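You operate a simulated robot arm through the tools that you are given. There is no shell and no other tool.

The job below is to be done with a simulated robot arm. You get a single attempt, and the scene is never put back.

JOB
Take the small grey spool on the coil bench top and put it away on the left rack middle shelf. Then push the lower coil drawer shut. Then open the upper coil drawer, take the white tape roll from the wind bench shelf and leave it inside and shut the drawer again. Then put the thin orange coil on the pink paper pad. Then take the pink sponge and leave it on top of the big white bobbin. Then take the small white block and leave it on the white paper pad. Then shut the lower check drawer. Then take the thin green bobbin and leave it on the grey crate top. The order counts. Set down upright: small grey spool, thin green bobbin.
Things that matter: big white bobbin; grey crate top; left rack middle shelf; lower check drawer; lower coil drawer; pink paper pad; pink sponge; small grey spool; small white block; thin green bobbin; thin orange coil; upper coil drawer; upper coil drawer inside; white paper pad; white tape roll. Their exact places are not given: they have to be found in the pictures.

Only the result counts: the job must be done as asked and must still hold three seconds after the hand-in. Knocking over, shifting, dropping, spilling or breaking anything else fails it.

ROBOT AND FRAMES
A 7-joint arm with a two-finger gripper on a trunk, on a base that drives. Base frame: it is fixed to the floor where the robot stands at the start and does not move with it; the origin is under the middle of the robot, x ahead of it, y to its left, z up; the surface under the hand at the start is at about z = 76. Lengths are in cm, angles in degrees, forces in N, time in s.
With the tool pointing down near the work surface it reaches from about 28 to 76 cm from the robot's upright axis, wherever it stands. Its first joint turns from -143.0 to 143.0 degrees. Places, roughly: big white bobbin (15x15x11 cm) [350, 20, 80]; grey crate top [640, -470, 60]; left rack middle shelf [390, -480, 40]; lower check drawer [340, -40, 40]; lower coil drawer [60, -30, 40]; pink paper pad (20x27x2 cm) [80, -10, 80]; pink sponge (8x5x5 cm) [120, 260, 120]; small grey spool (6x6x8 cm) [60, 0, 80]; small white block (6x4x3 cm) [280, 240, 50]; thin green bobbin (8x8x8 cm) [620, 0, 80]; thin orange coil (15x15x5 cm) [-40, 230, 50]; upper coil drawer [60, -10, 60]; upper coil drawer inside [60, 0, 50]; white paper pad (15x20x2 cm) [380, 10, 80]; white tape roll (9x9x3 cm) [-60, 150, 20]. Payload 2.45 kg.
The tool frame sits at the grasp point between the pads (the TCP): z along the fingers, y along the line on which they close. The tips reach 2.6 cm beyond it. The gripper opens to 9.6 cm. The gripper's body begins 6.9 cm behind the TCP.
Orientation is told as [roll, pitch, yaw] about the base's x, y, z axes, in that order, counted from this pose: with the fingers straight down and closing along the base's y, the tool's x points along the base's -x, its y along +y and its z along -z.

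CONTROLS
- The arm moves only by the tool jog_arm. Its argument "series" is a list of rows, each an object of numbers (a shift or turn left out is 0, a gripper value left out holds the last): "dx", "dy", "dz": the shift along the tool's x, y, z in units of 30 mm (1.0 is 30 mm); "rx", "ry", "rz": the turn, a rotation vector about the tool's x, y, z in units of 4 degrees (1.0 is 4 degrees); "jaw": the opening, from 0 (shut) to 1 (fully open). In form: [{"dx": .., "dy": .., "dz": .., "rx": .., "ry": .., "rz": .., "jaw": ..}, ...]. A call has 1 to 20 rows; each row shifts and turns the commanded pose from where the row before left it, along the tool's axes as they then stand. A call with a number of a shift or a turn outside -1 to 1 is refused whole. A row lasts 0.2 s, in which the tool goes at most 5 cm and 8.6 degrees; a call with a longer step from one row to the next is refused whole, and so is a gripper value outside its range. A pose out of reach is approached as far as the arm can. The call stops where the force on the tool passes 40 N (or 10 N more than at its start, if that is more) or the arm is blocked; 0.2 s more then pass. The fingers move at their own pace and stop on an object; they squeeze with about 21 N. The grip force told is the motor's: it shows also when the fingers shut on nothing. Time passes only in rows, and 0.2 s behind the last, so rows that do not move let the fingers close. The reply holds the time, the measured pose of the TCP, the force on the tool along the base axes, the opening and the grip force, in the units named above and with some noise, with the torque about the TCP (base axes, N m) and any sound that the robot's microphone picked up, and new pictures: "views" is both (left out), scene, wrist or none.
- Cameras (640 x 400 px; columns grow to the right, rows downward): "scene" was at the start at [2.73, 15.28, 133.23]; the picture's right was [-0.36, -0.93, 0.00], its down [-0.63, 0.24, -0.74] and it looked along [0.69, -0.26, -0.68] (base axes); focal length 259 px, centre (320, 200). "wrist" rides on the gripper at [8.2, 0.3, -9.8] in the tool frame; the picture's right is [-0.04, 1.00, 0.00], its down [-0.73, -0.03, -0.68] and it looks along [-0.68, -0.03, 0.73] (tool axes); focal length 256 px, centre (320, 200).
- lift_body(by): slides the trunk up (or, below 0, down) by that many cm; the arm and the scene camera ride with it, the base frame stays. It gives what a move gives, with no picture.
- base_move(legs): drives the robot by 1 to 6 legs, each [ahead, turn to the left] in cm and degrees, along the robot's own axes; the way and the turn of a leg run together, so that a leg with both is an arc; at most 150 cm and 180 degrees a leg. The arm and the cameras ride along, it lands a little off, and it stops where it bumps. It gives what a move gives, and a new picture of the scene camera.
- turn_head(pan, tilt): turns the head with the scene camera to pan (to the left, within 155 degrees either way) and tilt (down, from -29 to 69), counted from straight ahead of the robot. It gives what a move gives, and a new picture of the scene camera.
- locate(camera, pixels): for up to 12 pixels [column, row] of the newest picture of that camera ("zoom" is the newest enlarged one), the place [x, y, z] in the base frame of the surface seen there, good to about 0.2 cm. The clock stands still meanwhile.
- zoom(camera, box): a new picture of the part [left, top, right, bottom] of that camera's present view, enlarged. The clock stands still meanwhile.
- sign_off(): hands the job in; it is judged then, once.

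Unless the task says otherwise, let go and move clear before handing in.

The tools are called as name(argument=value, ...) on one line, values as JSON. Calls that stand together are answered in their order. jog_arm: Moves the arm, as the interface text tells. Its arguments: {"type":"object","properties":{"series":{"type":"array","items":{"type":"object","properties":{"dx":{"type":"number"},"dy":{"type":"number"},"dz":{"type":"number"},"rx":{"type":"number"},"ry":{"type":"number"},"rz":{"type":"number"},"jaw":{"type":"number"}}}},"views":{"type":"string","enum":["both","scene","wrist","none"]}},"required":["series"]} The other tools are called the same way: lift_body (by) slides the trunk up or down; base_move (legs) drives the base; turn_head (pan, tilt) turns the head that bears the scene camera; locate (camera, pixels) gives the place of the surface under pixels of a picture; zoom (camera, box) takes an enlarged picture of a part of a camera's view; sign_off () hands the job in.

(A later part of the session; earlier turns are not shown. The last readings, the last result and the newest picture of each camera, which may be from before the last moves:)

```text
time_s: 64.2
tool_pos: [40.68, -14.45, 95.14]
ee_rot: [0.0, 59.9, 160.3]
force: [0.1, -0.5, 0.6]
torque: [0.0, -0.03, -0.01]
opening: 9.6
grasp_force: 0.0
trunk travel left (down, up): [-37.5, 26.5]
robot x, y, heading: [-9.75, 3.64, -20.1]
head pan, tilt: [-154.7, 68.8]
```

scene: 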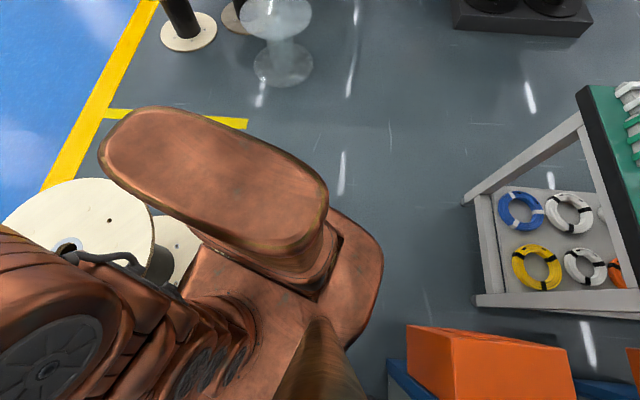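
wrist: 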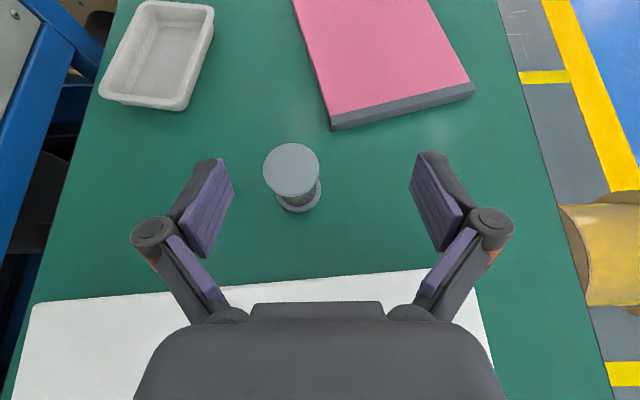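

Free now. Checking the orange box/frame on the left before continuing.

locate(camera="scene", pixels=[[408, 330], [440, 395], [395, 370], [380, 270], [475, 300], [465, 200], [590, 280], [150, 215], [285, 80]])

```text
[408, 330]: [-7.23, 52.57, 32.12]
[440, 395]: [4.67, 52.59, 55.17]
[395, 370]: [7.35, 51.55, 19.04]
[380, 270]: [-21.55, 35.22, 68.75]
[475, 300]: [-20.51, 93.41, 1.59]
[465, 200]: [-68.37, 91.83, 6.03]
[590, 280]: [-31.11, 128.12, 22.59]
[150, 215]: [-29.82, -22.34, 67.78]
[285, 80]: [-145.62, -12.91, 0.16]
```

Orange box is at y≥52, clear. Back 10 more and straighten to heading 0.

base_move(legs=[[-10, 0], [0, 20]])

turn_head(pan=0, tilt=50)

```text
time_s: 66.4
tool_pos: [34.67, 7.38, 95.1]
ee_rot: [0.0, 59.9, -179.5]
force: [0.1, 0.1, -0.1]
torque: [-0.02, -0.02, 0.01]
opening: 9.61
grasp_force: 0.0
trunk travel left (down, up): [-37.5, 26.5]
robot x, y, heading: [-18.67, 7.22, 0.2]
head pan, tilt: [-154.7, 68.8]
```

scene: 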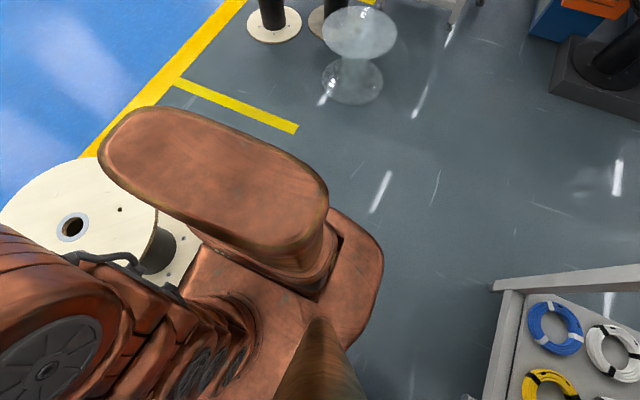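

```text
time_s: 68.8
tool_pos: [34.72, 7.36, 95.02]
ee_rot: [0.0, 59.9, -179.5]
force: [-0.4, -0.9, 0.5]
torque: [-0.05, 0.01, 0.02]
opening: 9.58
grasp_force: 0.0
trunk travel left (down, up): [-37.5, 26.5]
robot x, y, heading: [-18.93, 6.94, 0.4]
head pan, tilt: [0.0, 50.0]
```

scene: 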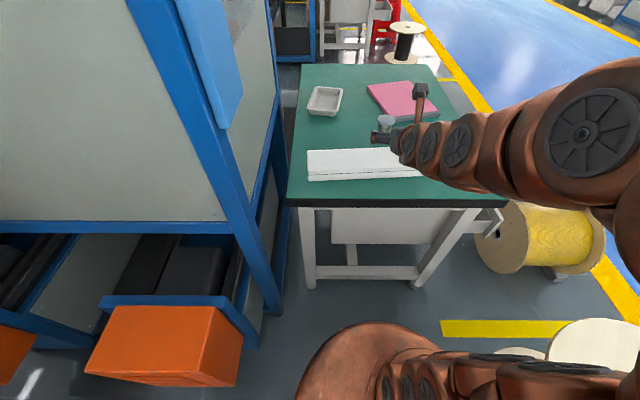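

The spool is at (386,122) and the arm is above the white box. Moving to the pre-grasp point along the tool axis.

jog_arm(series=[{"dy": 0.65}, {"dy": 0.65, "dz": 0.6}, {"dz": 0.95, "dx": -0.1}, {"dz": 0.95, "dx": -0.1}, {"dz": 0.95, "dx": -0.1}, {"dz": 0.95}, {"dz": 0.75}, {}])

```text
time_s: 70.6
tool_pos: [47.59, 3.63, 86.5]
ee_rot: [0.2, 59.9, -179.4]
force: [-0.2, 0.0, -0.1]
torque: [-0.02, -0.03, -0.01]
opening: 9.61
grasp_force: 0.0
trunk travel left (down, up): [-37.5, 26.5]
robot x, y, heading: [-18.82, 6.85, 0.1]
head pan, tilt: [0.0, 50.0]
```

scene: 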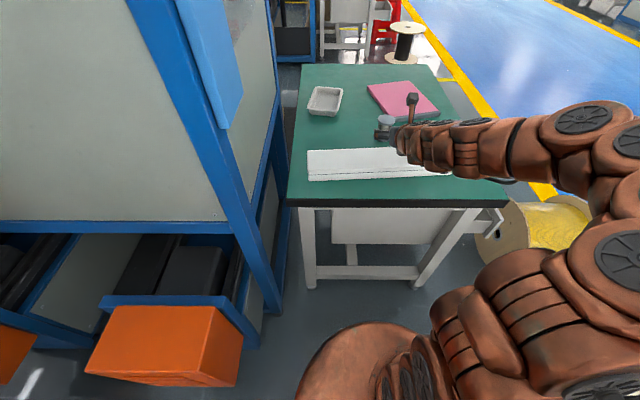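
wrist: 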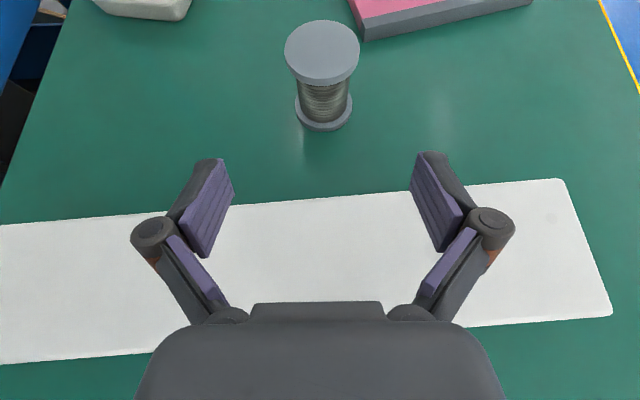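

Aligned: spool centred at (322,75) in the wrist view. Advancing 14 cm along the tool axis and closing.

jog_arm(series=[{"dz": 0.8}, {"dz": 0.8}, {"dz": 0.8}, {"dz": 0.8}, {"dz": 0.8}, {"dz": 0.67}, {}], views="wrist")

```text
time_s: 72.0
tool_pos: [59.06, 3.92, 80.61]
ee_rot: [0.6, 60.5, -178.7]
force: [0.9, 3.4, 25.8]
torque: [-0.24, 2.3, -0.22]
opening: 9.61
grasp_force: 0.0
trunk travel left (down, up): [-37.5, 26.5]
robot x, y, heading: [-18.98, 7.31, 0.2]
head pan, tilt: [0.0, 50.0]
stopped in row 6: the force on the tool passed its limit at 49 N (the readings are from after the stop); the commanded pose is now the measured one
```

wrist: 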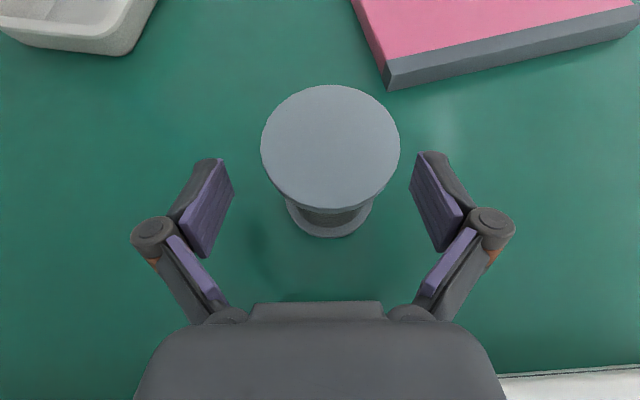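

The tool touched something at z≈80.6 about 9 cm behind the TCP, likely the white box's edge. Backing off and checking the box.

jog_arm(series=[{"dz": -0.6, "dx": 0.3}, {"dz": -0.8}, {"dz": -0.8}, {"dz": -0.8}, {"dz": -0.8}, {}])

zoom(camera="scene", box=[290, 80, 480, 220])

locate(camera="wrist", pixels=[[2, 225], [300, 205], [556, 180], [610, 314], [480, 325], [320, 75], [350, 75], [290, 75]])

```text
time_s: 73.4
tool_pos: [49.71, 3.72, 86.82]
ee_rot: [0.3, 60.2, -178.8]
force: [-0.6, 0.2, -0.8]
torque: [-0.02, 0.0, -0.01]
opening: 9.62
grasp_force: 0.0
trunk travel left (down, up): [-37.5, 26.5]
robot x, y, heading: [-18.7, 7.34, 0.4]
head pan, tilt: [0.0, 50.0]
```

scene: 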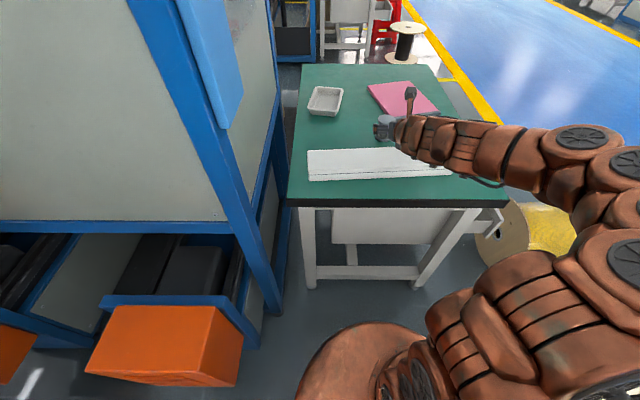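
wrist: 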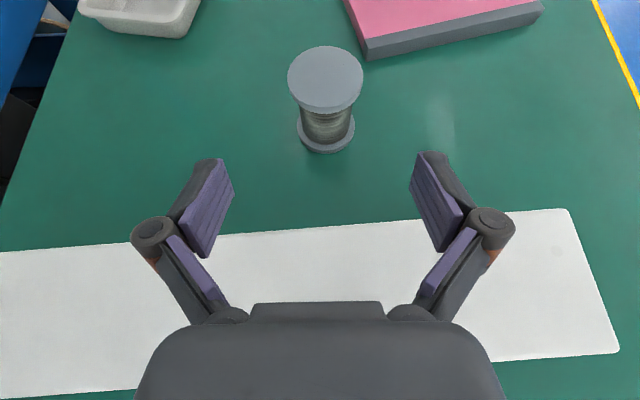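

```text
2.86 times, centred on (385, 150) of scene
```

zoom: 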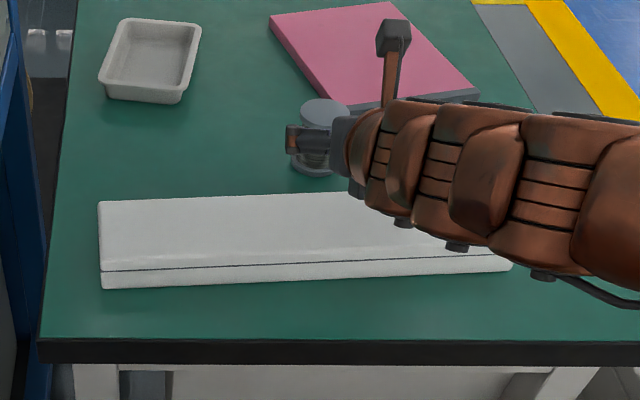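

```text
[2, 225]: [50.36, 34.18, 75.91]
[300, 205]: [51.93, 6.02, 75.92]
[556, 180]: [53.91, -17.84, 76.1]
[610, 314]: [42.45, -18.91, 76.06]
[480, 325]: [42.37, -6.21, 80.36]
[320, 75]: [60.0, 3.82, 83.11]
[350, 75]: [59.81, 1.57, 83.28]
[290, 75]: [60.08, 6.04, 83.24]
```

The box has not moved (left corners still at (307,150)/(307,181)). I'll use a steeper 45° tilt so the wrist clears it.

jog_arm(series=[{"dx": 0.5, "dz": -0.2, "ry": -0.76}, {"ry": -0.76}, {"ry": -0.76}, {"ry": -0.76}, {"ry": -0.76}, {}], views="wrist")

```text
time_s: 74.8
tool_pos: [49.9, 3.75, 88.3]
ee_rot: [0.3, 45.0, -179.0]
force: [-0.9, 0.2, 0.6]
torque: [-0.01, 0.05, 0.0]
opening: 9.58
grasp_force: 0.1
trunk travel left (down, up): [-37.5, 26.5]
robot x, y, heading: [-18.77, 7.35, 0.3]
head pan, tilt: [0.0, 50.0]
```

wrist: 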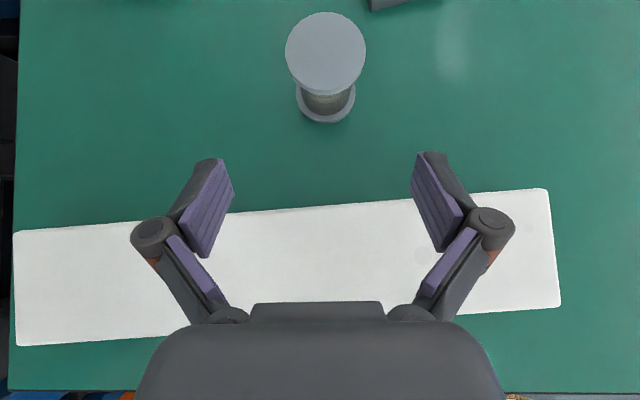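

Approaching along the 45° axis, 9 cm first, then checking.

jog_arm(series=[{"dz": 0.75, "dx": 0.02, "dy": 0.03}, {"dz": 0.75, "dx": 0.02, "dy": 0.03}, {"dz": 0.75, "dx": 0.02, "dy": 0.03}, {"dz": 0.75, "dx": 0.02, "dy": 0.03}, {}], views="wrist")

```text
time_s: 76.0
tool_pos: [56.38, 3.56, 82.06]
ee_rot: [0.4, 45.1, -179.0]
force: [-0.1, -0.3, -1.0]
torque: [0.01, -0.01, 0.0]
opening: 9.6
grasp_force: 0.0
trunk travel left (down, up): [-37.5, 26.5]
robot x, y, heading: [-18.79, 7.01, 0.3]
head pan, tilt: [0.0, 50.0]
```

wrist: 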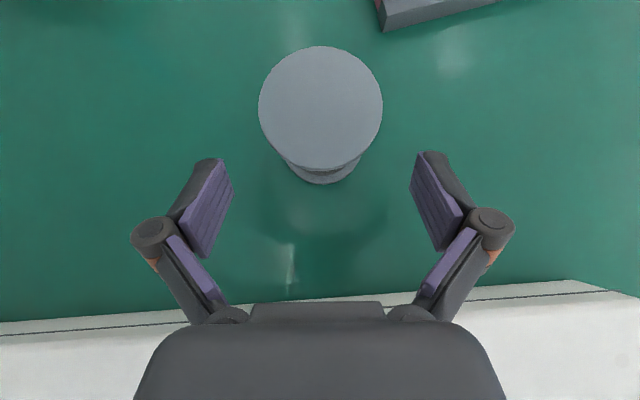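

Well centred. Final 3.3 cm, then close.

jog_arm(series=[{"dz": 0.4}, {"dz": 0.4}, {"dz": 0.3}, {}], views="wrist")

```text
time_s: 77.0
tool_pos: [58.51, 3.62, 79.7]
ee_rot: [0.3, 45.0, -179.0]
force: [1.0, -0.4, -0.3]
torque: [0.0, 0.02, -0.01]
opening: 9.6
grasp_force: 0.1
trunk travel left (down, up): [-37.5, 26.5]
robot x, y, heading: [-18.78, 7.32, 0.2]
head pan, tilt: [0.0, 50.0]
```

wrist: 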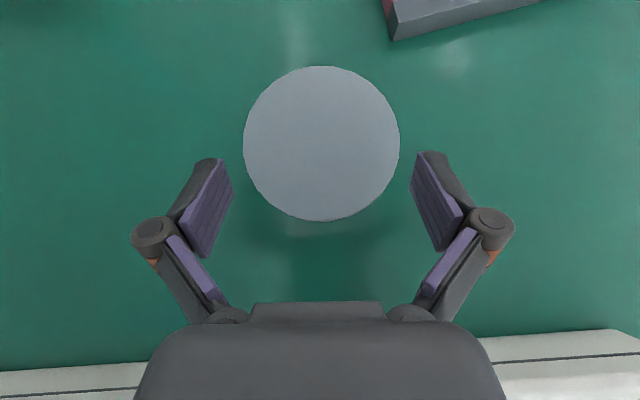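

jog_arm(series=[{"jaw": 0.6}, {"jaw": 0.5}, {"jaw": 0.4}, {"jaw": 0.3}, {"jaw": 0.3}, {"jaw": 0.3}], views="wrist")

```text
time_s: 78.4
tool_pos: [58.64, 3.44, 79.75]
ee_rot: [0.3, 44.9, -179.0]
force: [-0.9, -3.3, 1.2]
torque: [-0.07, -0.03, -0.03]
opening: 4.64
grasp_force: 20.6
trunk travel left (down, up): [-37.5, 26.5]
robot x, y, heading: [-19.07, 7.21, 0.4]
head pan, tilt: [0.0, 50.0]
```

wrist: 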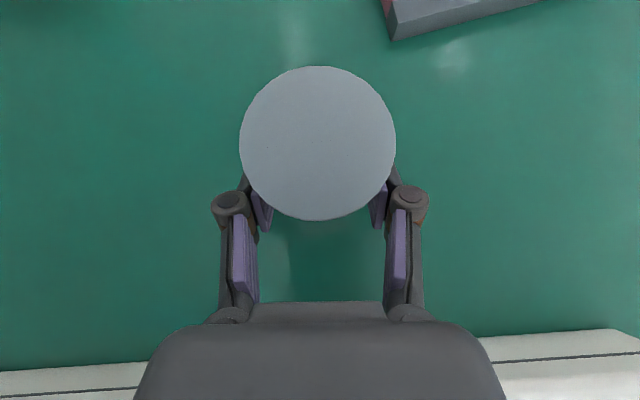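

Gripped on the wound body (4.64 cm opening). Lifting straight up.

jog_arm(series=[{"jaw": 0.2, "dx": 0.3, "dz": -0.3}, {"dx": 0.6, "dz": -0.6}, {"dx": 0.6, "dz": -0.6}, {"dx": 0.6, "dz": -0.6}, {"dx": 0.6, "dz": -0.6}, {"dx": 0.6, "dz": -0.6}, {}])

```text
time_s: 80.0
tool_pos: [58.73, 3.64, 93.88]
ee_rot: [0.3, 45.0, -179.0]
force: [0.5, 0.1, -1.4]
torque: [-0.01, 0.04, -0.01]
opening: 4.66
grasp_force: 21.0
trunk travel left (down, up): [-37.5, 26.5]
robot x, y, heading: [-18.66, 6.84, 0.2]
head pan, tilt: [0.0, 50.0]
```

scene: 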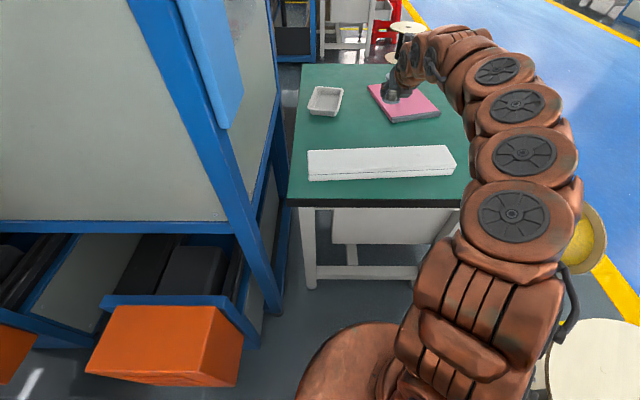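
wrist: 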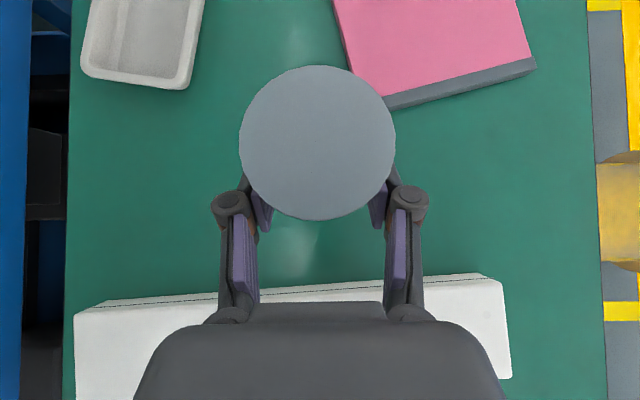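

Spool held securely. Retracting and raising the arm for travel, then backing up along the free floor.

jog_arm(series=[{"dx": -0.4, "dz": -0.94}, {"dx": -0.4, "dz": -0.94}, {"dx": -0.4, "dz": -0.94}, {"dx": -0.4, "dz": -0.94}, {"dx": -0.4, "dz": -0.94}, {"dx": -0.4, "dz": -0.94}, {}], views="none")

base_move(legs=[[-30, 0]])

```text
time_s: 81.6
tool_pos: [41.67, 3.27, 100.79]
ee_rot: [0.3, 45.1, -179.1]
force: [-0.5, -0.5, -1.9]
torque: [0.02, -0.01, 0.03]
opening: 4.65
grasp_force: 21.7
trunk travel left (down, up): [-37.5, 26.5]
robot x, y, heading: [-18.85, 7.75, 0.4]
head pan, tilt: [0.0, 50.0]
```

```text
time_s: 83.7
tool_pos: [11.7, 3.23, 100.74]
ee_rot: [0.3, 45.0, -179.2]
force: [0.4, -0.5, -1.7]
torque: [0.02, 0.02, -0.01]
opening: 4.64
grasp_force: 20.8
trunk travel left (down, up): [-37.5, 26.5]
robot x, y, heading: [-48.89, 6.79, -0.2]
head pan, tilt: [0.0, 50.0]
```

scene: 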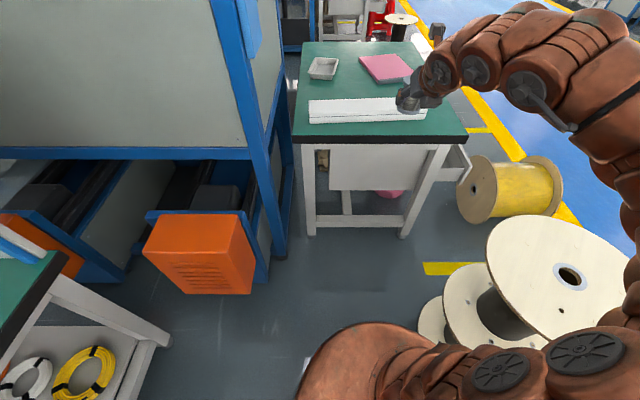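

The open lower drawer shows at (455,165) on the aisle side of the bench, next to the yellow reel. I'll locate these.

locate(camera="scene", pixels=[[460, 165], [450, 175], [440, 180], [480, 190], [490, 215], [520, 180], [560, 190], [555, 215], [440, 325], [570, 275], [520, 340], [390, 192]])

zoom(camera="scene", box=[380, 100, 600, 240])

```text
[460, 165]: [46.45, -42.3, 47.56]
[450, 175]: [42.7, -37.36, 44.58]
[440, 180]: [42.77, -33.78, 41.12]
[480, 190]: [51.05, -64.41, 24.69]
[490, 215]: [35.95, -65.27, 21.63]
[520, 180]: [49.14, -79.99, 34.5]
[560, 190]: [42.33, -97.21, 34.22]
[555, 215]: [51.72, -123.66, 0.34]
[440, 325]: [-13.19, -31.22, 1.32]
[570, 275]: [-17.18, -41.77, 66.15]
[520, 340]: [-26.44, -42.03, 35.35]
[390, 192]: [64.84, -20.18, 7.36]
```

```text
2.86 times, centred on (490, 170) of scene
```

zoom: 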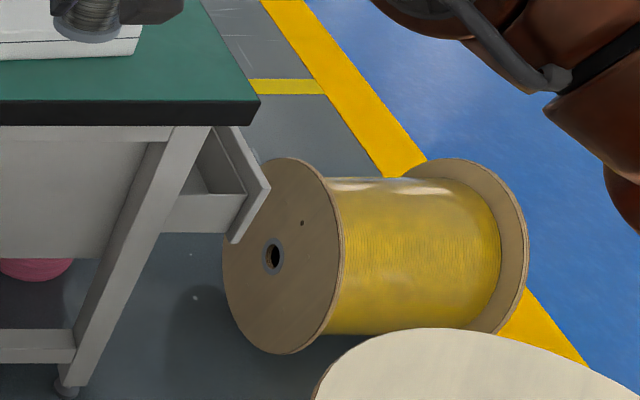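

Now continuing back to x≈-80, then turning right toward the aisle.

base_move(legs=[[-31, 0], [0, -90]])

```text
time_s: 89.6
tool_pos: [-84.62, -53.67, 100.79]
ee_rot: [0.3, 45.0, 89.8]
force: [0.2, -0.8, -2.3]
torque: [0.02, 0.01, 0.01]
opening: 4.61
grasp_force: 21.4
trunk travel left (down, up): [-37.5, 26.5]
robot x, y, heading: [-79.4, 6.63, -90.8]
head pan, tilt: [0.0, 50.0]
```

scene: 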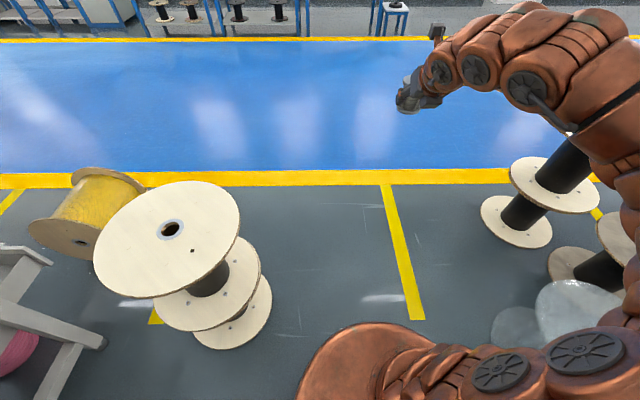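

Path along -y is clear. Driving into the aisle, then diagonally toward the racks.

base_move(legs=[[150, 0], [20, 0], [0, 66.5]])

turn_head(pan=0, tilt=20)

```text
time_s: 101.2
tool_pos: [-28.7, -192.38, 100.84]
ee_rot: [0.3, 45.0, 156.3]
force: [0.7, 0.6, -1.1]
torque: [-0.02, 0.03, 0.0]
opening: 4.59
grasp_force: 21.1
trunk travel left (down, up): [-37.5, 26.5]
robot x, y, heading: [-81.76, -163.57, -24.5]
head pan, tilt: [0.0, 50.0]
```

scene: 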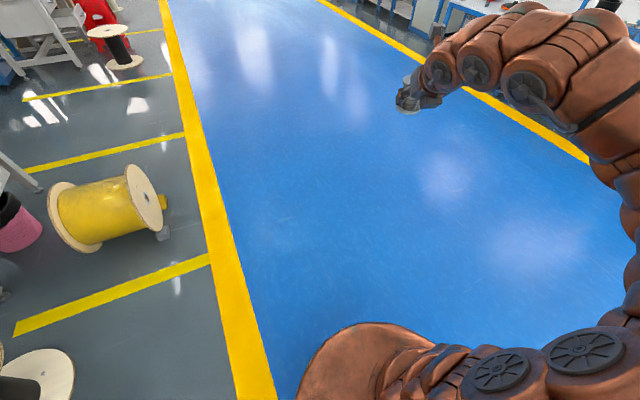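

```text
time_s: 102.1
tool_pos: [-28.76, -192.39, 100.77]
ee_rot: [0.3, 45.1, 156.1]
force: [-1.1, -0.2, -1.4]
torque: [0.0, 0.05, 0.01]
opening: 4.61
grasp_force: 20.7
trunk travel left (down, up): [-37.5, 26.5]
robot x, y, heading: [-82.42, -164.08, -24.7]
head pan, tilt: [0.0, 20.0]
```

scene: 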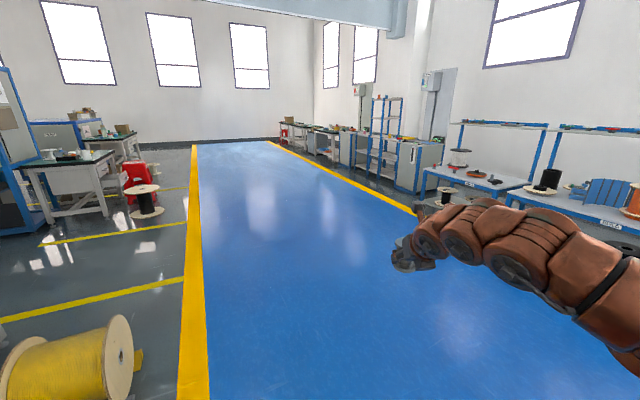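

Aisle is clear to the racks. Driving 520 cm diagonally.

base_move(legs=[[150, 0], [150, 0], [150, 0], [66, 0], [0, -40]])

```text
time_s: 128.6
tool_pos: [396.52, -452.42, 100.71]
ee_rot: [0.4, 45.1, 113.2]
force: [0.3, -0.2, -0.8]
torque: [0.02, -0.02, 0.02]
opening: 4.56
grasp_force: 21.3
trunk travel left (down, up): [-37.5, 26.5]
robot x, y, heading: [377.23, -395.12, -67.3]
head pan, tilt: [0.0, 20.0]
```

scene: 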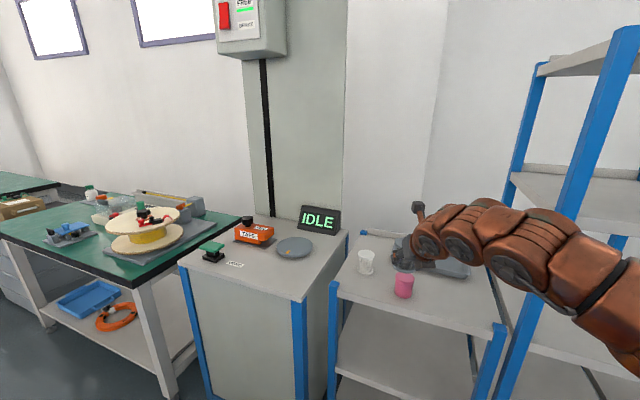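

I've drifted closer to the rack than planned; the arm is over its top shelf at z≈100. Looking down to measure the shelves.

turn_head(pan=-8, tilt=50)

locate(camera="scene", pixels=[[310, 250], [300, 200], [400, 300], [250, 200], [420, 250], [330, 330], [280, 300]])

```text
time_s: 129.6
tool_pos: [396.66, -452.52, 100.81]
ee_rot: [0.3, 45.0, 113.3]
force: [0.3, -0.2, -2.0]
torque: [0.03, -0.01, 0.01]
opening: 4.57
grasp_force: 21.3
trunk travel left (down, up): [-37.5, 26.5]
robot x, y, heading: [376.87, -394.96, -67.5]
head pan, tilt: [-8.0, 50.0]
```

scene: 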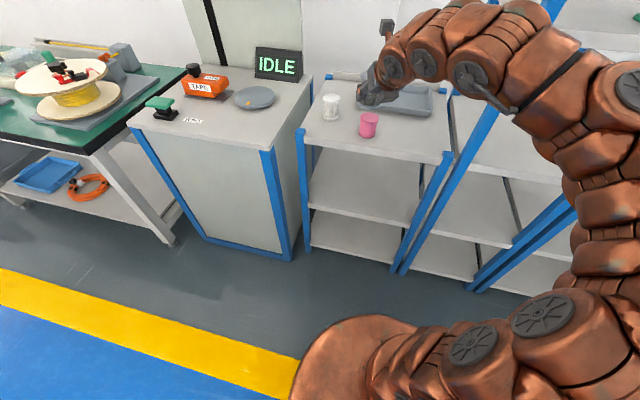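

```text
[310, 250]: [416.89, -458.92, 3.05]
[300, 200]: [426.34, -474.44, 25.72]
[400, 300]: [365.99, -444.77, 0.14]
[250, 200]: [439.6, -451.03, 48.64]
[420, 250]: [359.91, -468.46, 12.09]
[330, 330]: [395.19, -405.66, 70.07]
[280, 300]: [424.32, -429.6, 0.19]
```

locate(camera="scene", pixels=[[350, 190], [312, 205], [400, 225], [350, 140], [375, 152], [330, 250], [305, 150], [440, 160], [395, 265], [307, 252], [370, 180], [410, 200]])

zoom(camera="scene", box=[270, 60, 480, 280])

```text
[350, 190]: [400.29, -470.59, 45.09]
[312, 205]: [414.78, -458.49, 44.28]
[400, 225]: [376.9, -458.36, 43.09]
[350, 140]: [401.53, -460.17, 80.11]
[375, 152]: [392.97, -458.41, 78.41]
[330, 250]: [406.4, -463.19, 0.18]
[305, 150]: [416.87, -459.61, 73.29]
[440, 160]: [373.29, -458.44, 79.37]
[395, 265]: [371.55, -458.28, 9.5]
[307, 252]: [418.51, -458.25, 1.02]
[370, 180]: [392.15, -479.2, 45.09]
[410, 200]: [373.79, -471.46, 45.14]
```

```text
1.82 times, centred on (375, 170) of scene
```

zoom: 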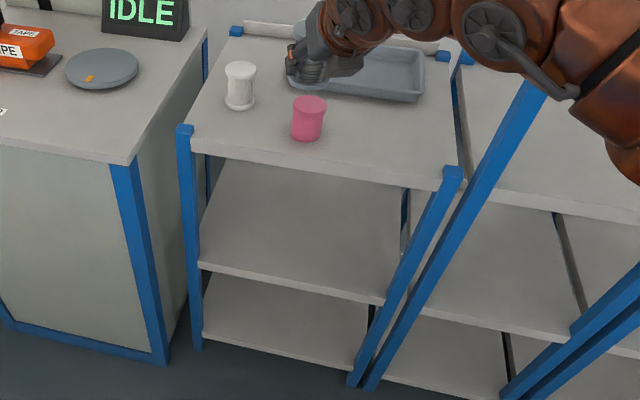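

Rack measured: front edge y=-458.4, x 372–417, middle shelf z=45.1, top shelf underside ≈77. I'll reposition the base squarely in front, around (393,-381), facing -90°.

base_move(legs=[[-30, 0], [0, 40], [32, 0], [0, -62.5]])

```text
time_s: 137.9
tool_pos: [389.58, -443.58, 100.7]
ee_rot: [0.3, 45.0, 90.5]
force: [-0.1, -0.9, -1.9]
torque: [0.02, 0.01, 0.0]
opening: 4.55
grasp_force: 20.5
trunk travel left (down, up): [-37.5, 26.5]
robot x, y, heading: [394.14, -382.71, -90.3]
head pan, tilt: [-8.0, 50.0]
```

scene: 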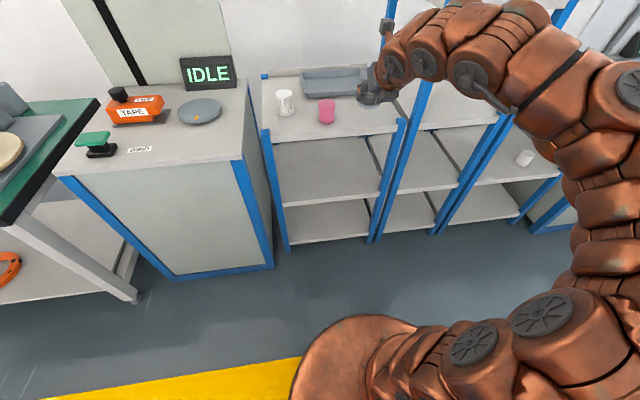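

Well aligned. Lowering the trunk 37 cm with the spool still outside the rack.

lift_body(by=-37)

jog_arm(series=[{}])

```text
time_s: 141.5
tool_pos: [389.69, -443.56, 63.77]
ee_rot: [0.3, 45.0, 90.4]
force: [-1.2, -0.6, -1.4]
torque: [0.0, 0.02, 0.01]
opening: 4.56
grasp_force: 21.1
trunk travel left (down, up): [-0.5, 63.5]
robot x, y, heading: [393.87, -383.14, -90.4]
head pan, tilt: [-8.0, 50.0]
```

```text
time_s: 141.9
tool_pos: [389.63, -443.54, 63.71]
ee_rot: [0.3, 45.1, 90.5]
force: [0.8, 0.9, -0.6]
torque: [0.0, -0.01, 0.0]
opening: 4.57
grasp_force: 20.8
trunk travel left (down, up): [-0.5, 63.5]
robot x, y, heading: [394.2, -383.07, -90.2]
head pan, tilt: [-8.0, 50.0]
```

scene: 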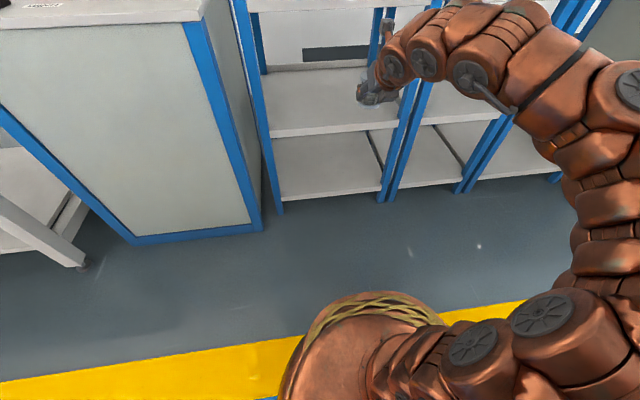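
wrist: 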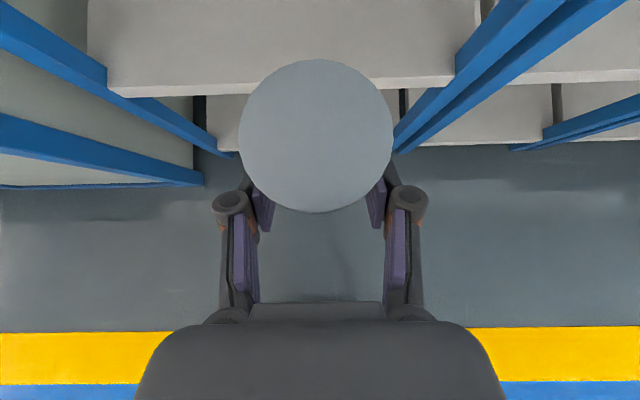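

Aligning x to 393.5 and lowering to just above shelf height, still outside.

jog_arm(series=[{"dy": -0.65}, {"dy": -0.65}, {"dx": -0.66, "dz": 0.66}, {"dx": -0.66, "dz": 0.66}, {"dx": -0.66, "dz": 0.66}, {"dx": -0.66, "dz": 0.66}, {}])

```text
time_s: 143.5
tool_pos: [393.34, -443.28, 52.39]
ee_rot: [0.2, 45.0, 90.4]
force: [0.9, 0.2, -1.2]
torque: [0.02, -0.03, 0.01]
opening: 4.56
grasp_force: 21.1
trunk travel left (down, up): [-0.5, 63.5]
robot x, y, heading: [393.63, -382.83, -90.1]
head pan, tilt: [-8.0, 50.0]
```

scene: 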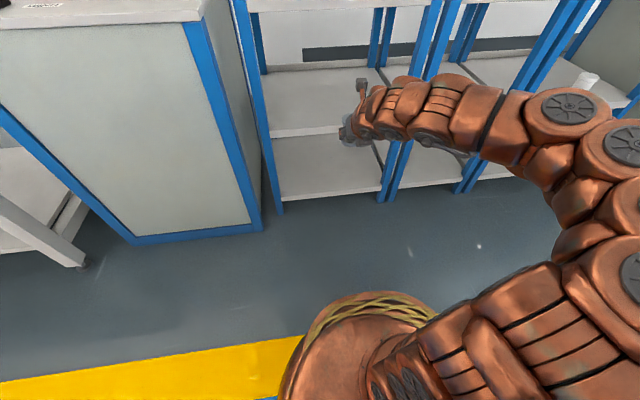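
wrist: 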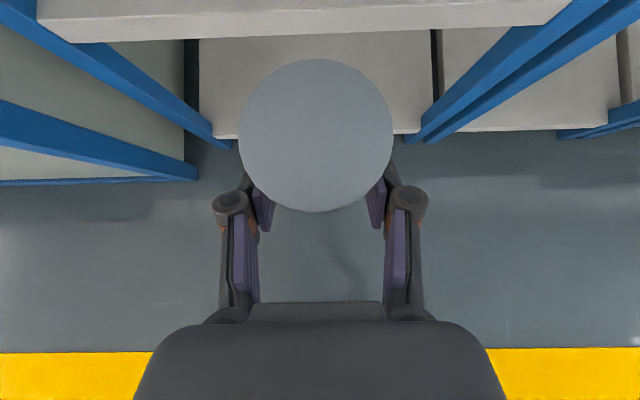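

The forearm comes in from the right; I'll check where it is relative to the rack posts (y=-458).

locate(camera="scene", pixels=[[360, 110], [400, 90], [440, 80], [470, 85], [510, 95], [560, 92], [600, 100], [360, 85], [405, 80]])

```text
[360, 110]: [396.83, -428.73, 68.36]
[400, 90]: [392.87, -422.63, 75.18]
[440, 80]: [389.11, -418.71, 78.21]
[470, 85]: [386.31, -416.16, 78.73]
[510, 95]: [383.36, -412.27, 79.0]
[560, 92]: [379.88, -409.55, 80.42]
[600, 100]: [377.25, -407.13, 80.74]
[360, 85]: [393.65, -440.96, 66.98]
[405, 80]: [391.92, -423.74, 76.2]
```

Forearm stays outside the rack during insertion. Driving 12 cm forward, then jogging the rest.

base_move(legs=[[12, 0]])

jog_arm(series=[{}])

```text
time_s: 144.7
tool_pos: [393.25, -455.22, 52.49]
ee_rot: [0.3, 45.1, 90.2]
force: [0.3, -0.2, -1.5]
torque: [0.05, -0.02, 0.03]
opening: 4.55
grasp_force: 20.8
trunk travel left (down, up): [-0.5, 63.5]
robot x, y, heading: [393.68, -394.87, -90.4]
head pan, tilt: [-8.0, 50.0]
```

scene: 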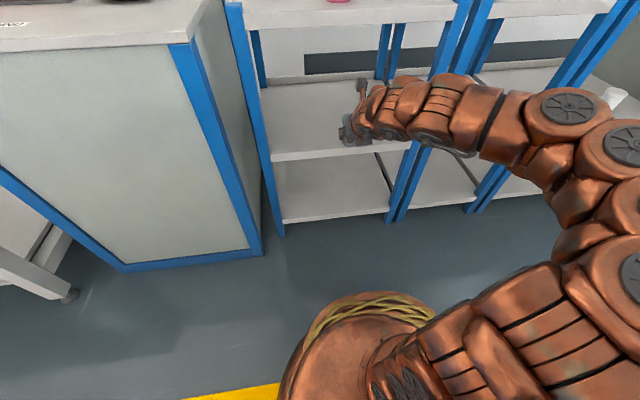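

```text
time_s: 145.1
tool_pos: [393.2, -455.22, 52.4]
ee_rot: [0.3, 45.0, 90.3]
force: [0.4, 0.6, -1.1]
torque: [0.05, 0.02, 0.02]
opening: 4.58
grasp_force: 20.6
trunk travel left (down, up): [-0.5, 63.5]
robot x, y, heading: [393.55, -394.74, -90.5]
head pan, tilt: [-8.0, 50.0]
```

scene: 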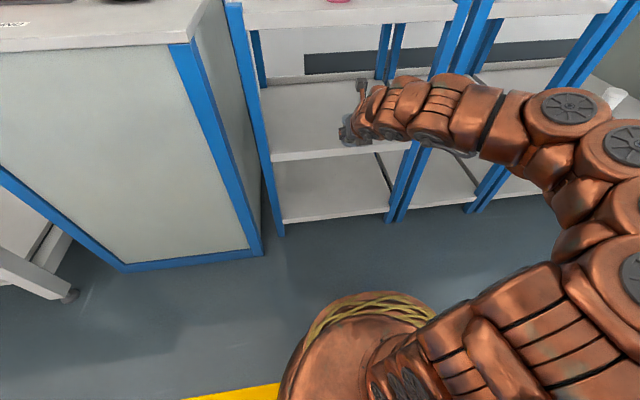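
wrist: 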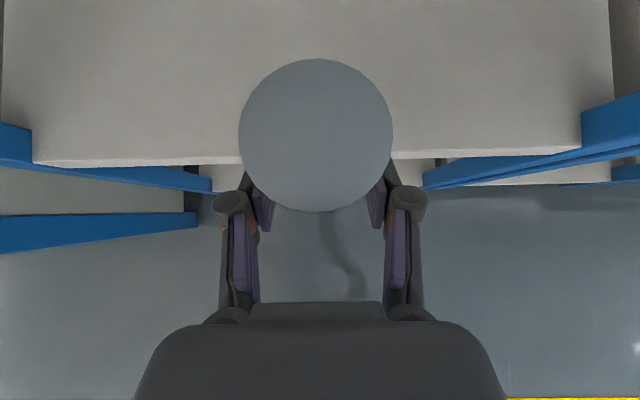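

Shelf is clear ahead. Moving 13.5 cm further in, then down slowly.

jog_arm(series=[{"dx": 0.636, "dz": 0.636}, {"dx": 0.636, "dz": 0.636}, {"dx": 0.636, "dz": 0.636}, {"dx": 0.636, "dz": 0.636}, {"dx": 0.636, "dz": 0.636}, {}], views="wrist")

```text
time_s: 146.5
tool_pos: [393.02, -468.78, 52.47]
ee_rot: [0.3, 45.1, 90.4]
force: [0.1, -1.4, -0.5]
torque: [0.0, 0.02, 0.01]
opening: 4.56
grasp_force: 20.7
trunk travel left (down, up): [-0.5, 63.5]
robot x, y, heading: [393.52, -394.96, -90.4]
head pan, tilt: [-8.0, 50.0]
```

wrist: 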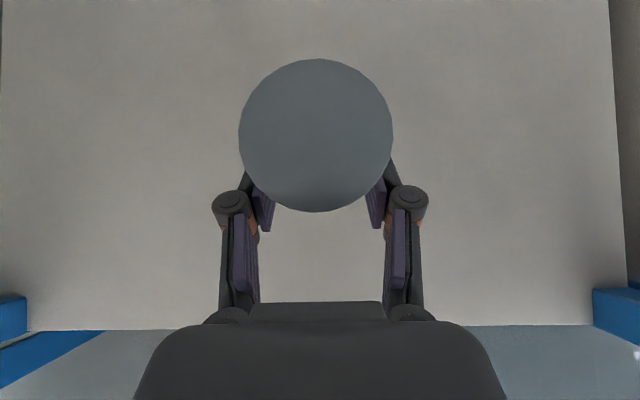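

locate(camera="wrist", pixels=[[316, 66], [316, 205], [248, 135], [386, 135], [316, 135], [316, 260]])

```text
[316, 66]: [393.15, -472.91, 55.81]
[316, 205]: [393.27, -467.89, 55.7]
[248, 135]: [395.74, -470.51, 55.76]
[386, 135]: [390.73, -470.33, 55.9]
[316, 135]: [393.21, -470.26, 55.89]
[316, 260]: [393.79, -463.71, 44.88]
```

The spool is upright, top at z≈55.8, so its bottom is ≈48.4 and the shelf ≈45.0. Lowering 3.2 cm gently.

jog_arm(series=[{"dx": -0.3, "dz": 0.3}, {"dx": -0.3, "dz": 0.3}, {"dx": -0.12, "dz": 0.12}, {}], views="none")

jog_arm(series=[{"dx": -0.03, "dz": 0.03}, {"dx": -0.03, "dz": 0.03}, {}], views="wrist")

locate(camera="wrist", pixels=[[316, 66], [316, 205], [248, 135], [386, 135], [316, 135], [316, 260]])

```text
time_s: 147.5
tool_pos: [393.11, -468.82, 49.34]
ee_rot: [0.1, 44.9, 90.3]
force: [-0.4, 0.3, -0.7]
torque: [0.02, 0.01, -0.01]
opening: 4.56
grasp_force: 21.0
trunk travel left (down, up): [-0.5, 63.5]
robot x, y, heading: [393.51, -394.63, -90.4]
head pan, tilt: [-8.0, 50.0]
```

```text
time_s: 148.3
tool_pos: [393.11, -468.82, 49.06]
ee_rot: [0.3, 45.0, 90.4]
force: [1.3, -0.3, -1.5]
torque: [0.0, 0.01, 0.0]
opening: 4.57
grasp_force: 20.7
trunk travel left (down, up): [-0.5, 63.5]
robot x, y, heading: [394.02, -394.83, -90.4]
head pan, tilt: [-8.0, 50.0]
```

wrist: 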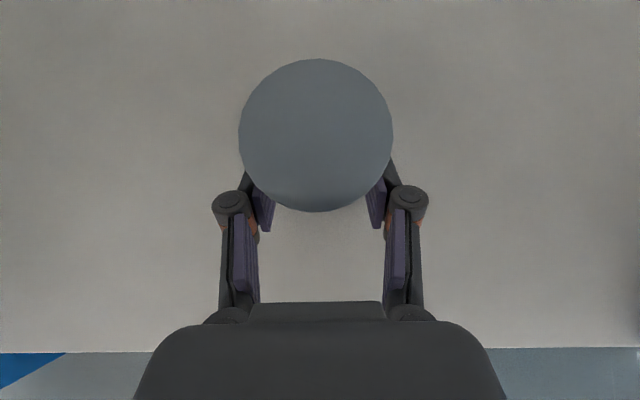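

```text
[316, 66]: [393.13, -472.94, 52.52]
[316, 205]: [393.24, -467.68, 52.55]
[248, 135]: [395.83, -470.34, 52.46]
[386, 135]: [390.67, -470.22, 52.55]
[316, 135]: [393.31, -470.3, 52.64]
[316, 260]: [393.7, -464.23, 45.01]
```

jog_arm(series=[{"dx": -0.025, "dz": 0.025}, {}, {"dx": -0.025, "dz": 0.025}, {}], views="none")

```text
time_s: 149.3
tool_pos: [393.21, -468.84, 48.93]
ee_rot: [0.3, 44.9, 90.4]
force: [0.5, -0.1, -0.7]
torque: [-0.01, -0.01, -0.01]
opening: 4.54
grasp_force: 20.8
trunk travel left (down, up): [-0.5, 63.5]
robot x, y, heading: [393.95, -394.81, -90.4]
head pan, tilt: [-8.0, 50.0]
```

jog_arm(series=[{"dx": -0.035, "dz": 0.035}, {}, {"dx": -0.035, "dz": 0.035}, {}], views="none")

```text
time_s: 150.3
tool_pos: [393.27, -468.81, 48.79]
ee_rot: [0.3, 45.1, 90.3]
force: [0.5, -0.4, 7.0]
torque: [-0.18, -0.24, 0.01]
opening: 4.56
grasp_force: 21.1
trunk travel left (down, up): [-0.5, 63.5]
robot x, y, heading: [394.09, -394.7, -90.5]
head pan, tilt: [-8.0, 50.0]
```

Contact felt (7 N). Opening the fingers and retreating horizontally.

jog_arm(series=[{"jaw": 0.5}, {"jaw": 0.6}, {"jaw": 0.8}, {"jaw": 1}, {}, {}], views="wrist")

jog_arm(series=[{"dx": -0.3, "dz": -0.3}, {"dx": -0.6, "dz": -0.6}, {"dx": -0.6, "dz": -0.6}, {"dx": -0.6, "dz": -0.6}, {"dx": -0.6, "dz": -0.6}, {"dx": -0.6, "dz": -0.6}, {}])

```text
time_s: 151.7
tool_pos: [393.22, -468.88, 48.81]
ee_rot: [0.3, 45.0, 90.4]
force: [0.0, 0.7, 0.0]
torque: [-0.04, 0.04, 0.03]
opening: 9.6
grasp_force: 0.0
trunk travel left (down, up): [-0.5, 63.5]
robot x, y, heading: [393.59, -395.13, -90.4]
head pan, tilt: [-8.0, 50.0]
```

wrist: 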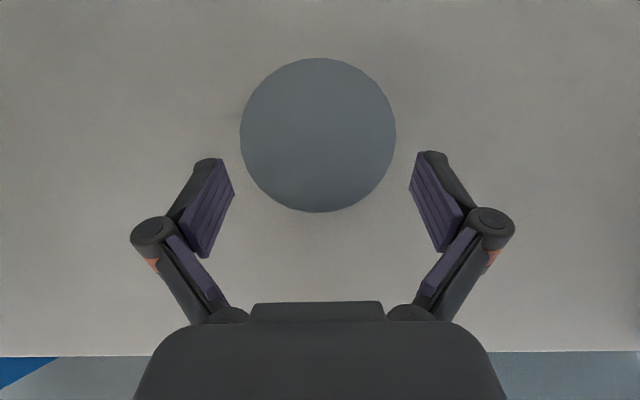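

```text
time_s: 153.3
tool_pos: [393.15, -454.86, 48.67]
ee_rot: [0.2, 45.0, 90.2]
force: [0.1, 0.6, 0.0]
torque: [0.0, -0.02, 0.0]
opening: 9.59
grasp_force: 0.0
trunk travel left (down, up): [-0.5, 63.5]
robot x, y, heading: [393.81, -394.9, -90.5]
head pan, tilt: [-8.0, 50.0]
```

scene: 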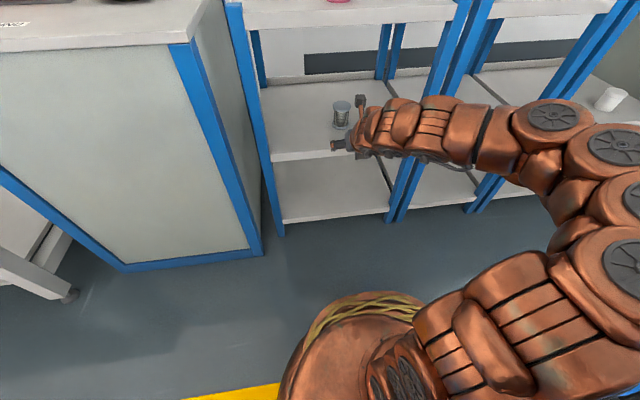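
wrist: 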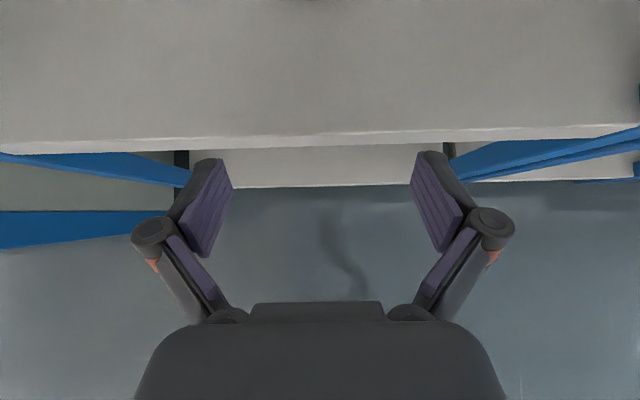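

The spool stands upright on the middle shelf. Backing away and raising the trunk.

base_move(legs=[[-40, 0]])

lift_body(by=37)

base_move(legs=[[0, -123], [150, 0], [150, 0]])

```text
time_s: 155.8
tool_pos: [393.22, -414.32, 48.73]
ee_rot: [0.3, 45.0, 90.1]
force: [-0.1, -0.6, 0.0]
torque: [0.0, 0.03, 0.06]
opening: 9.61
grasp_force: 0.1
trunk travel left (down, up): [-0.5, 63.5]
robot x, y, heading: [394.52, -354.43, -90.9]
head pan, tilt: [-8.0, 50.0]
```

scene: 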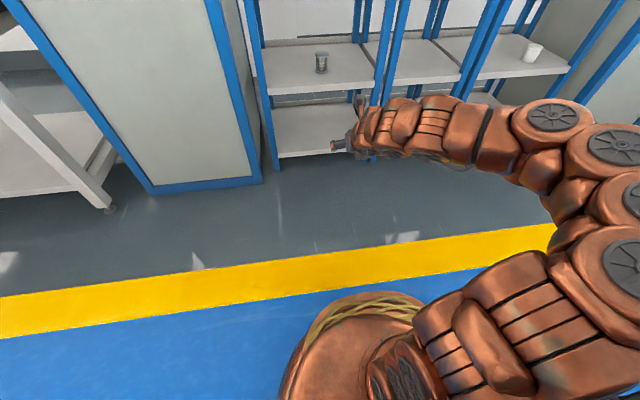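

```text
time_s: 159.4
tool_pos: [393.4, -414.28, 85.68]
ee_rot: [0.3, 45.0, 90.1]
force: [0.2, -0.3, -0.3]
torque: [0.0, 0.01, -0.02]
opening: 9.61
grasp_force: 0.0
trunk travel left (down, up): [-37.5, 26.5]
robot x, y, heading: [394.38, -354.4, -90.9]
head pan, tilt: [-8.0, 50.0]
```

```text
time_s: 179.2
tool_pos: [105.75, -136.94, 85.85]
ee_rot: [0.3, 45.0, -36.5]
force: [0.6, 0.4, 1.1]
torque: [-0.01, 0.0, 0.0]
opening: 9.64
grasp_force: 0.1
trunk travel left (down, up): [-37.5, 26.5]
robot x, y, heading: [153.43, -173.46, 142.9]
head pan, tilt: [-8.0, 50.0]
```

scene: 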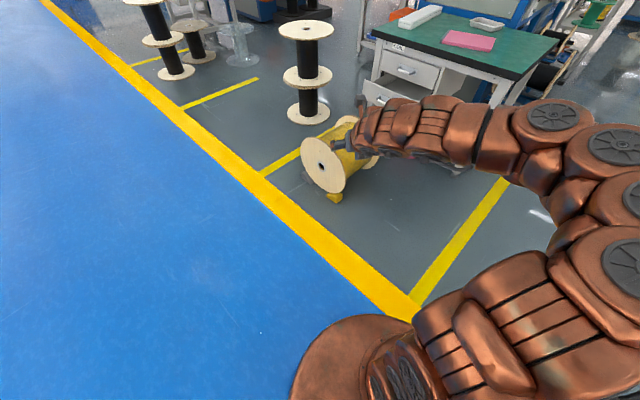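

The bench's drawer fronts face the aisle: upper drawer handle at (405,70), open lower drawer at (390,92). Zooming.

zoom(camera="scene", box=[330, 0, 570, 150])

locate(camera="zoom", pixels=[[200, 185], [280, 205], [195, 165], [240, 195], [120, 230], [180, 255], [90, 215], [130, 265], [230, 240], [420, 220], [330, 210], [60, 150]])

```text
2.67 times, centred on (450, 75) of scene
```

zoom: 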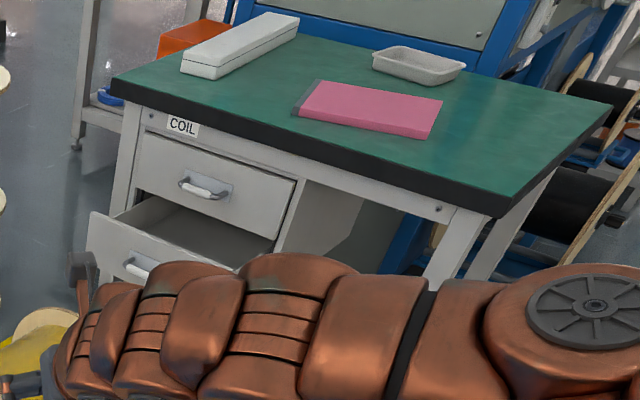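

```text
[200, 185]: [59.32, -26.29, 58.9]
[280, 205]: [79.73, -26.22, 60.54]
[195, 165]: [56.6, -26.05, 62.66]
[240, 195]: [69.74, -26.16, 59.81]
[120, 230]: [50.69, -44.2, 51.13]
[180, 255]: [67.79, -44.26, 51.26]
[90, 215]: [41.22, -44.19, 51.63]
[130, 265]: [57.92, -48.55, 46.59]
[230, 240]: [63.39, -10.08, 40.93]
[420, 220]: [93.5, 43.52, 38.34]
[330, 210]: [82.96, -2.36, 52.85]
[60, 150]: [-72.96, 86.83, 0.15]
```

Upper drawer front is at y=-26 with its handle at (59,-28,59); the lower drawer is open with its front at y≈-44 and handle at (58,-48.5,46.6). Now I'll measure the yellow reel and floor around it.

locate(camera="scene", pixels=[[322, 165], [345, 155], [305, 155], [340, 190], [335, 197], [355, 140], [360, 165], [375, 160], [345, 120], [375, 165], [440, 250], [420, 200]])

zoom(camera="scene", box=[290, 90, 410, 210])

```text
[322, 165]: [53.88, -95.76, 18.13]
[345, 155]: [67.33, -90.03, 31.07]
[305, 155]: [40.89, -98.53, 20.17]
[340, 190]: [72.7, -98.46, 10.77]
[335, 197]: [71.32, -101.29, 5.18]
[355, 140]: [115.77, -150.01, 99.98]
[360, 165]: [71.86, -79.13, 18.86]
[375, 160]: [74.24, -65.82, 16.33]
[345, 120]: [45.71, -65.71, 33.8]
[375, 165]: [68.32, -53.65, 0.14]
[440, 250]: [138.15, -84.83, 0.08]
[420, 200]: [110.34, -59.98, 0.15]
```

```text
3.33 times, centred on (350, 150) of scene
```

zoom: 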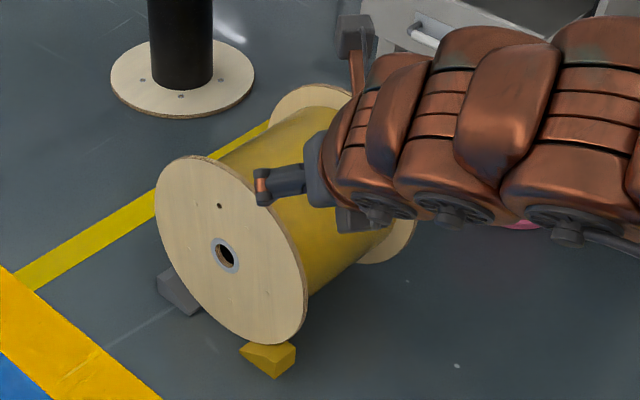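

Reel spans x≈35–75, y -64…-102. I'll raise the arm and park at about (112,-88), facing the bench.

jog_arm(series=[{"dx": 0.6, "dz": -0.6}, {"dx": 0.6, "dz": -0.6}, {"dx": 0.6, "dz": -0.6}, {"dx": 0.6, "dz": -0.6}, {"jaw": 0}], views="none")

base_move(legs=[[0, -27], [95, 0]])

```text
time_s: 180.4
tool_pos: [105.73, -137.02, 95.91]
ee_rot: [0.4, 45.0, -36.3]
force: [0.3, 0.8, 0.1]
torque: [0.01, 0.0, -0.02]
opening: 6.03
grasp_force: 2.0
trunk travel left (down, up): [-37.5, 26.5]
robot x, y, heading: [152.94, -173.04, 142.8]
head pan, tilt: [-8.0, 50.0]
```

```text
time_s: 186.7
tool_pos: [85.47, -33.62, 95.9]
ee_rot: [0.3, 45.0, -63.2]
force: [-0.6, 0.0, 0.2]
torque: [-0.01, 0.0, -0.01]
opening: 0.0
grasp_force: 20.8
trunk travel left (down, up): [-37.5, 26.5]
robot x, y, heading: [111.79, -87.89, 116.0]
head pan, tilt: [-8.0, 50.0]
```

scene: 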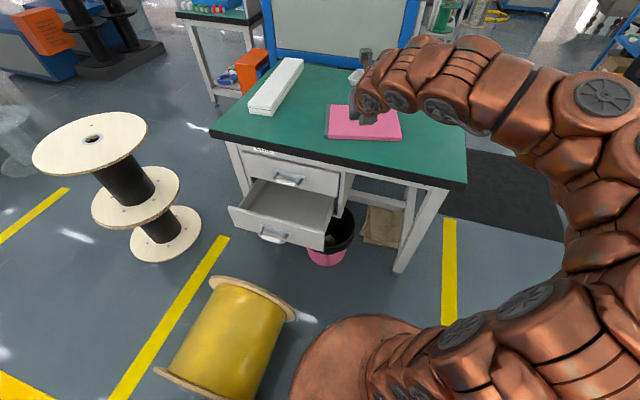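

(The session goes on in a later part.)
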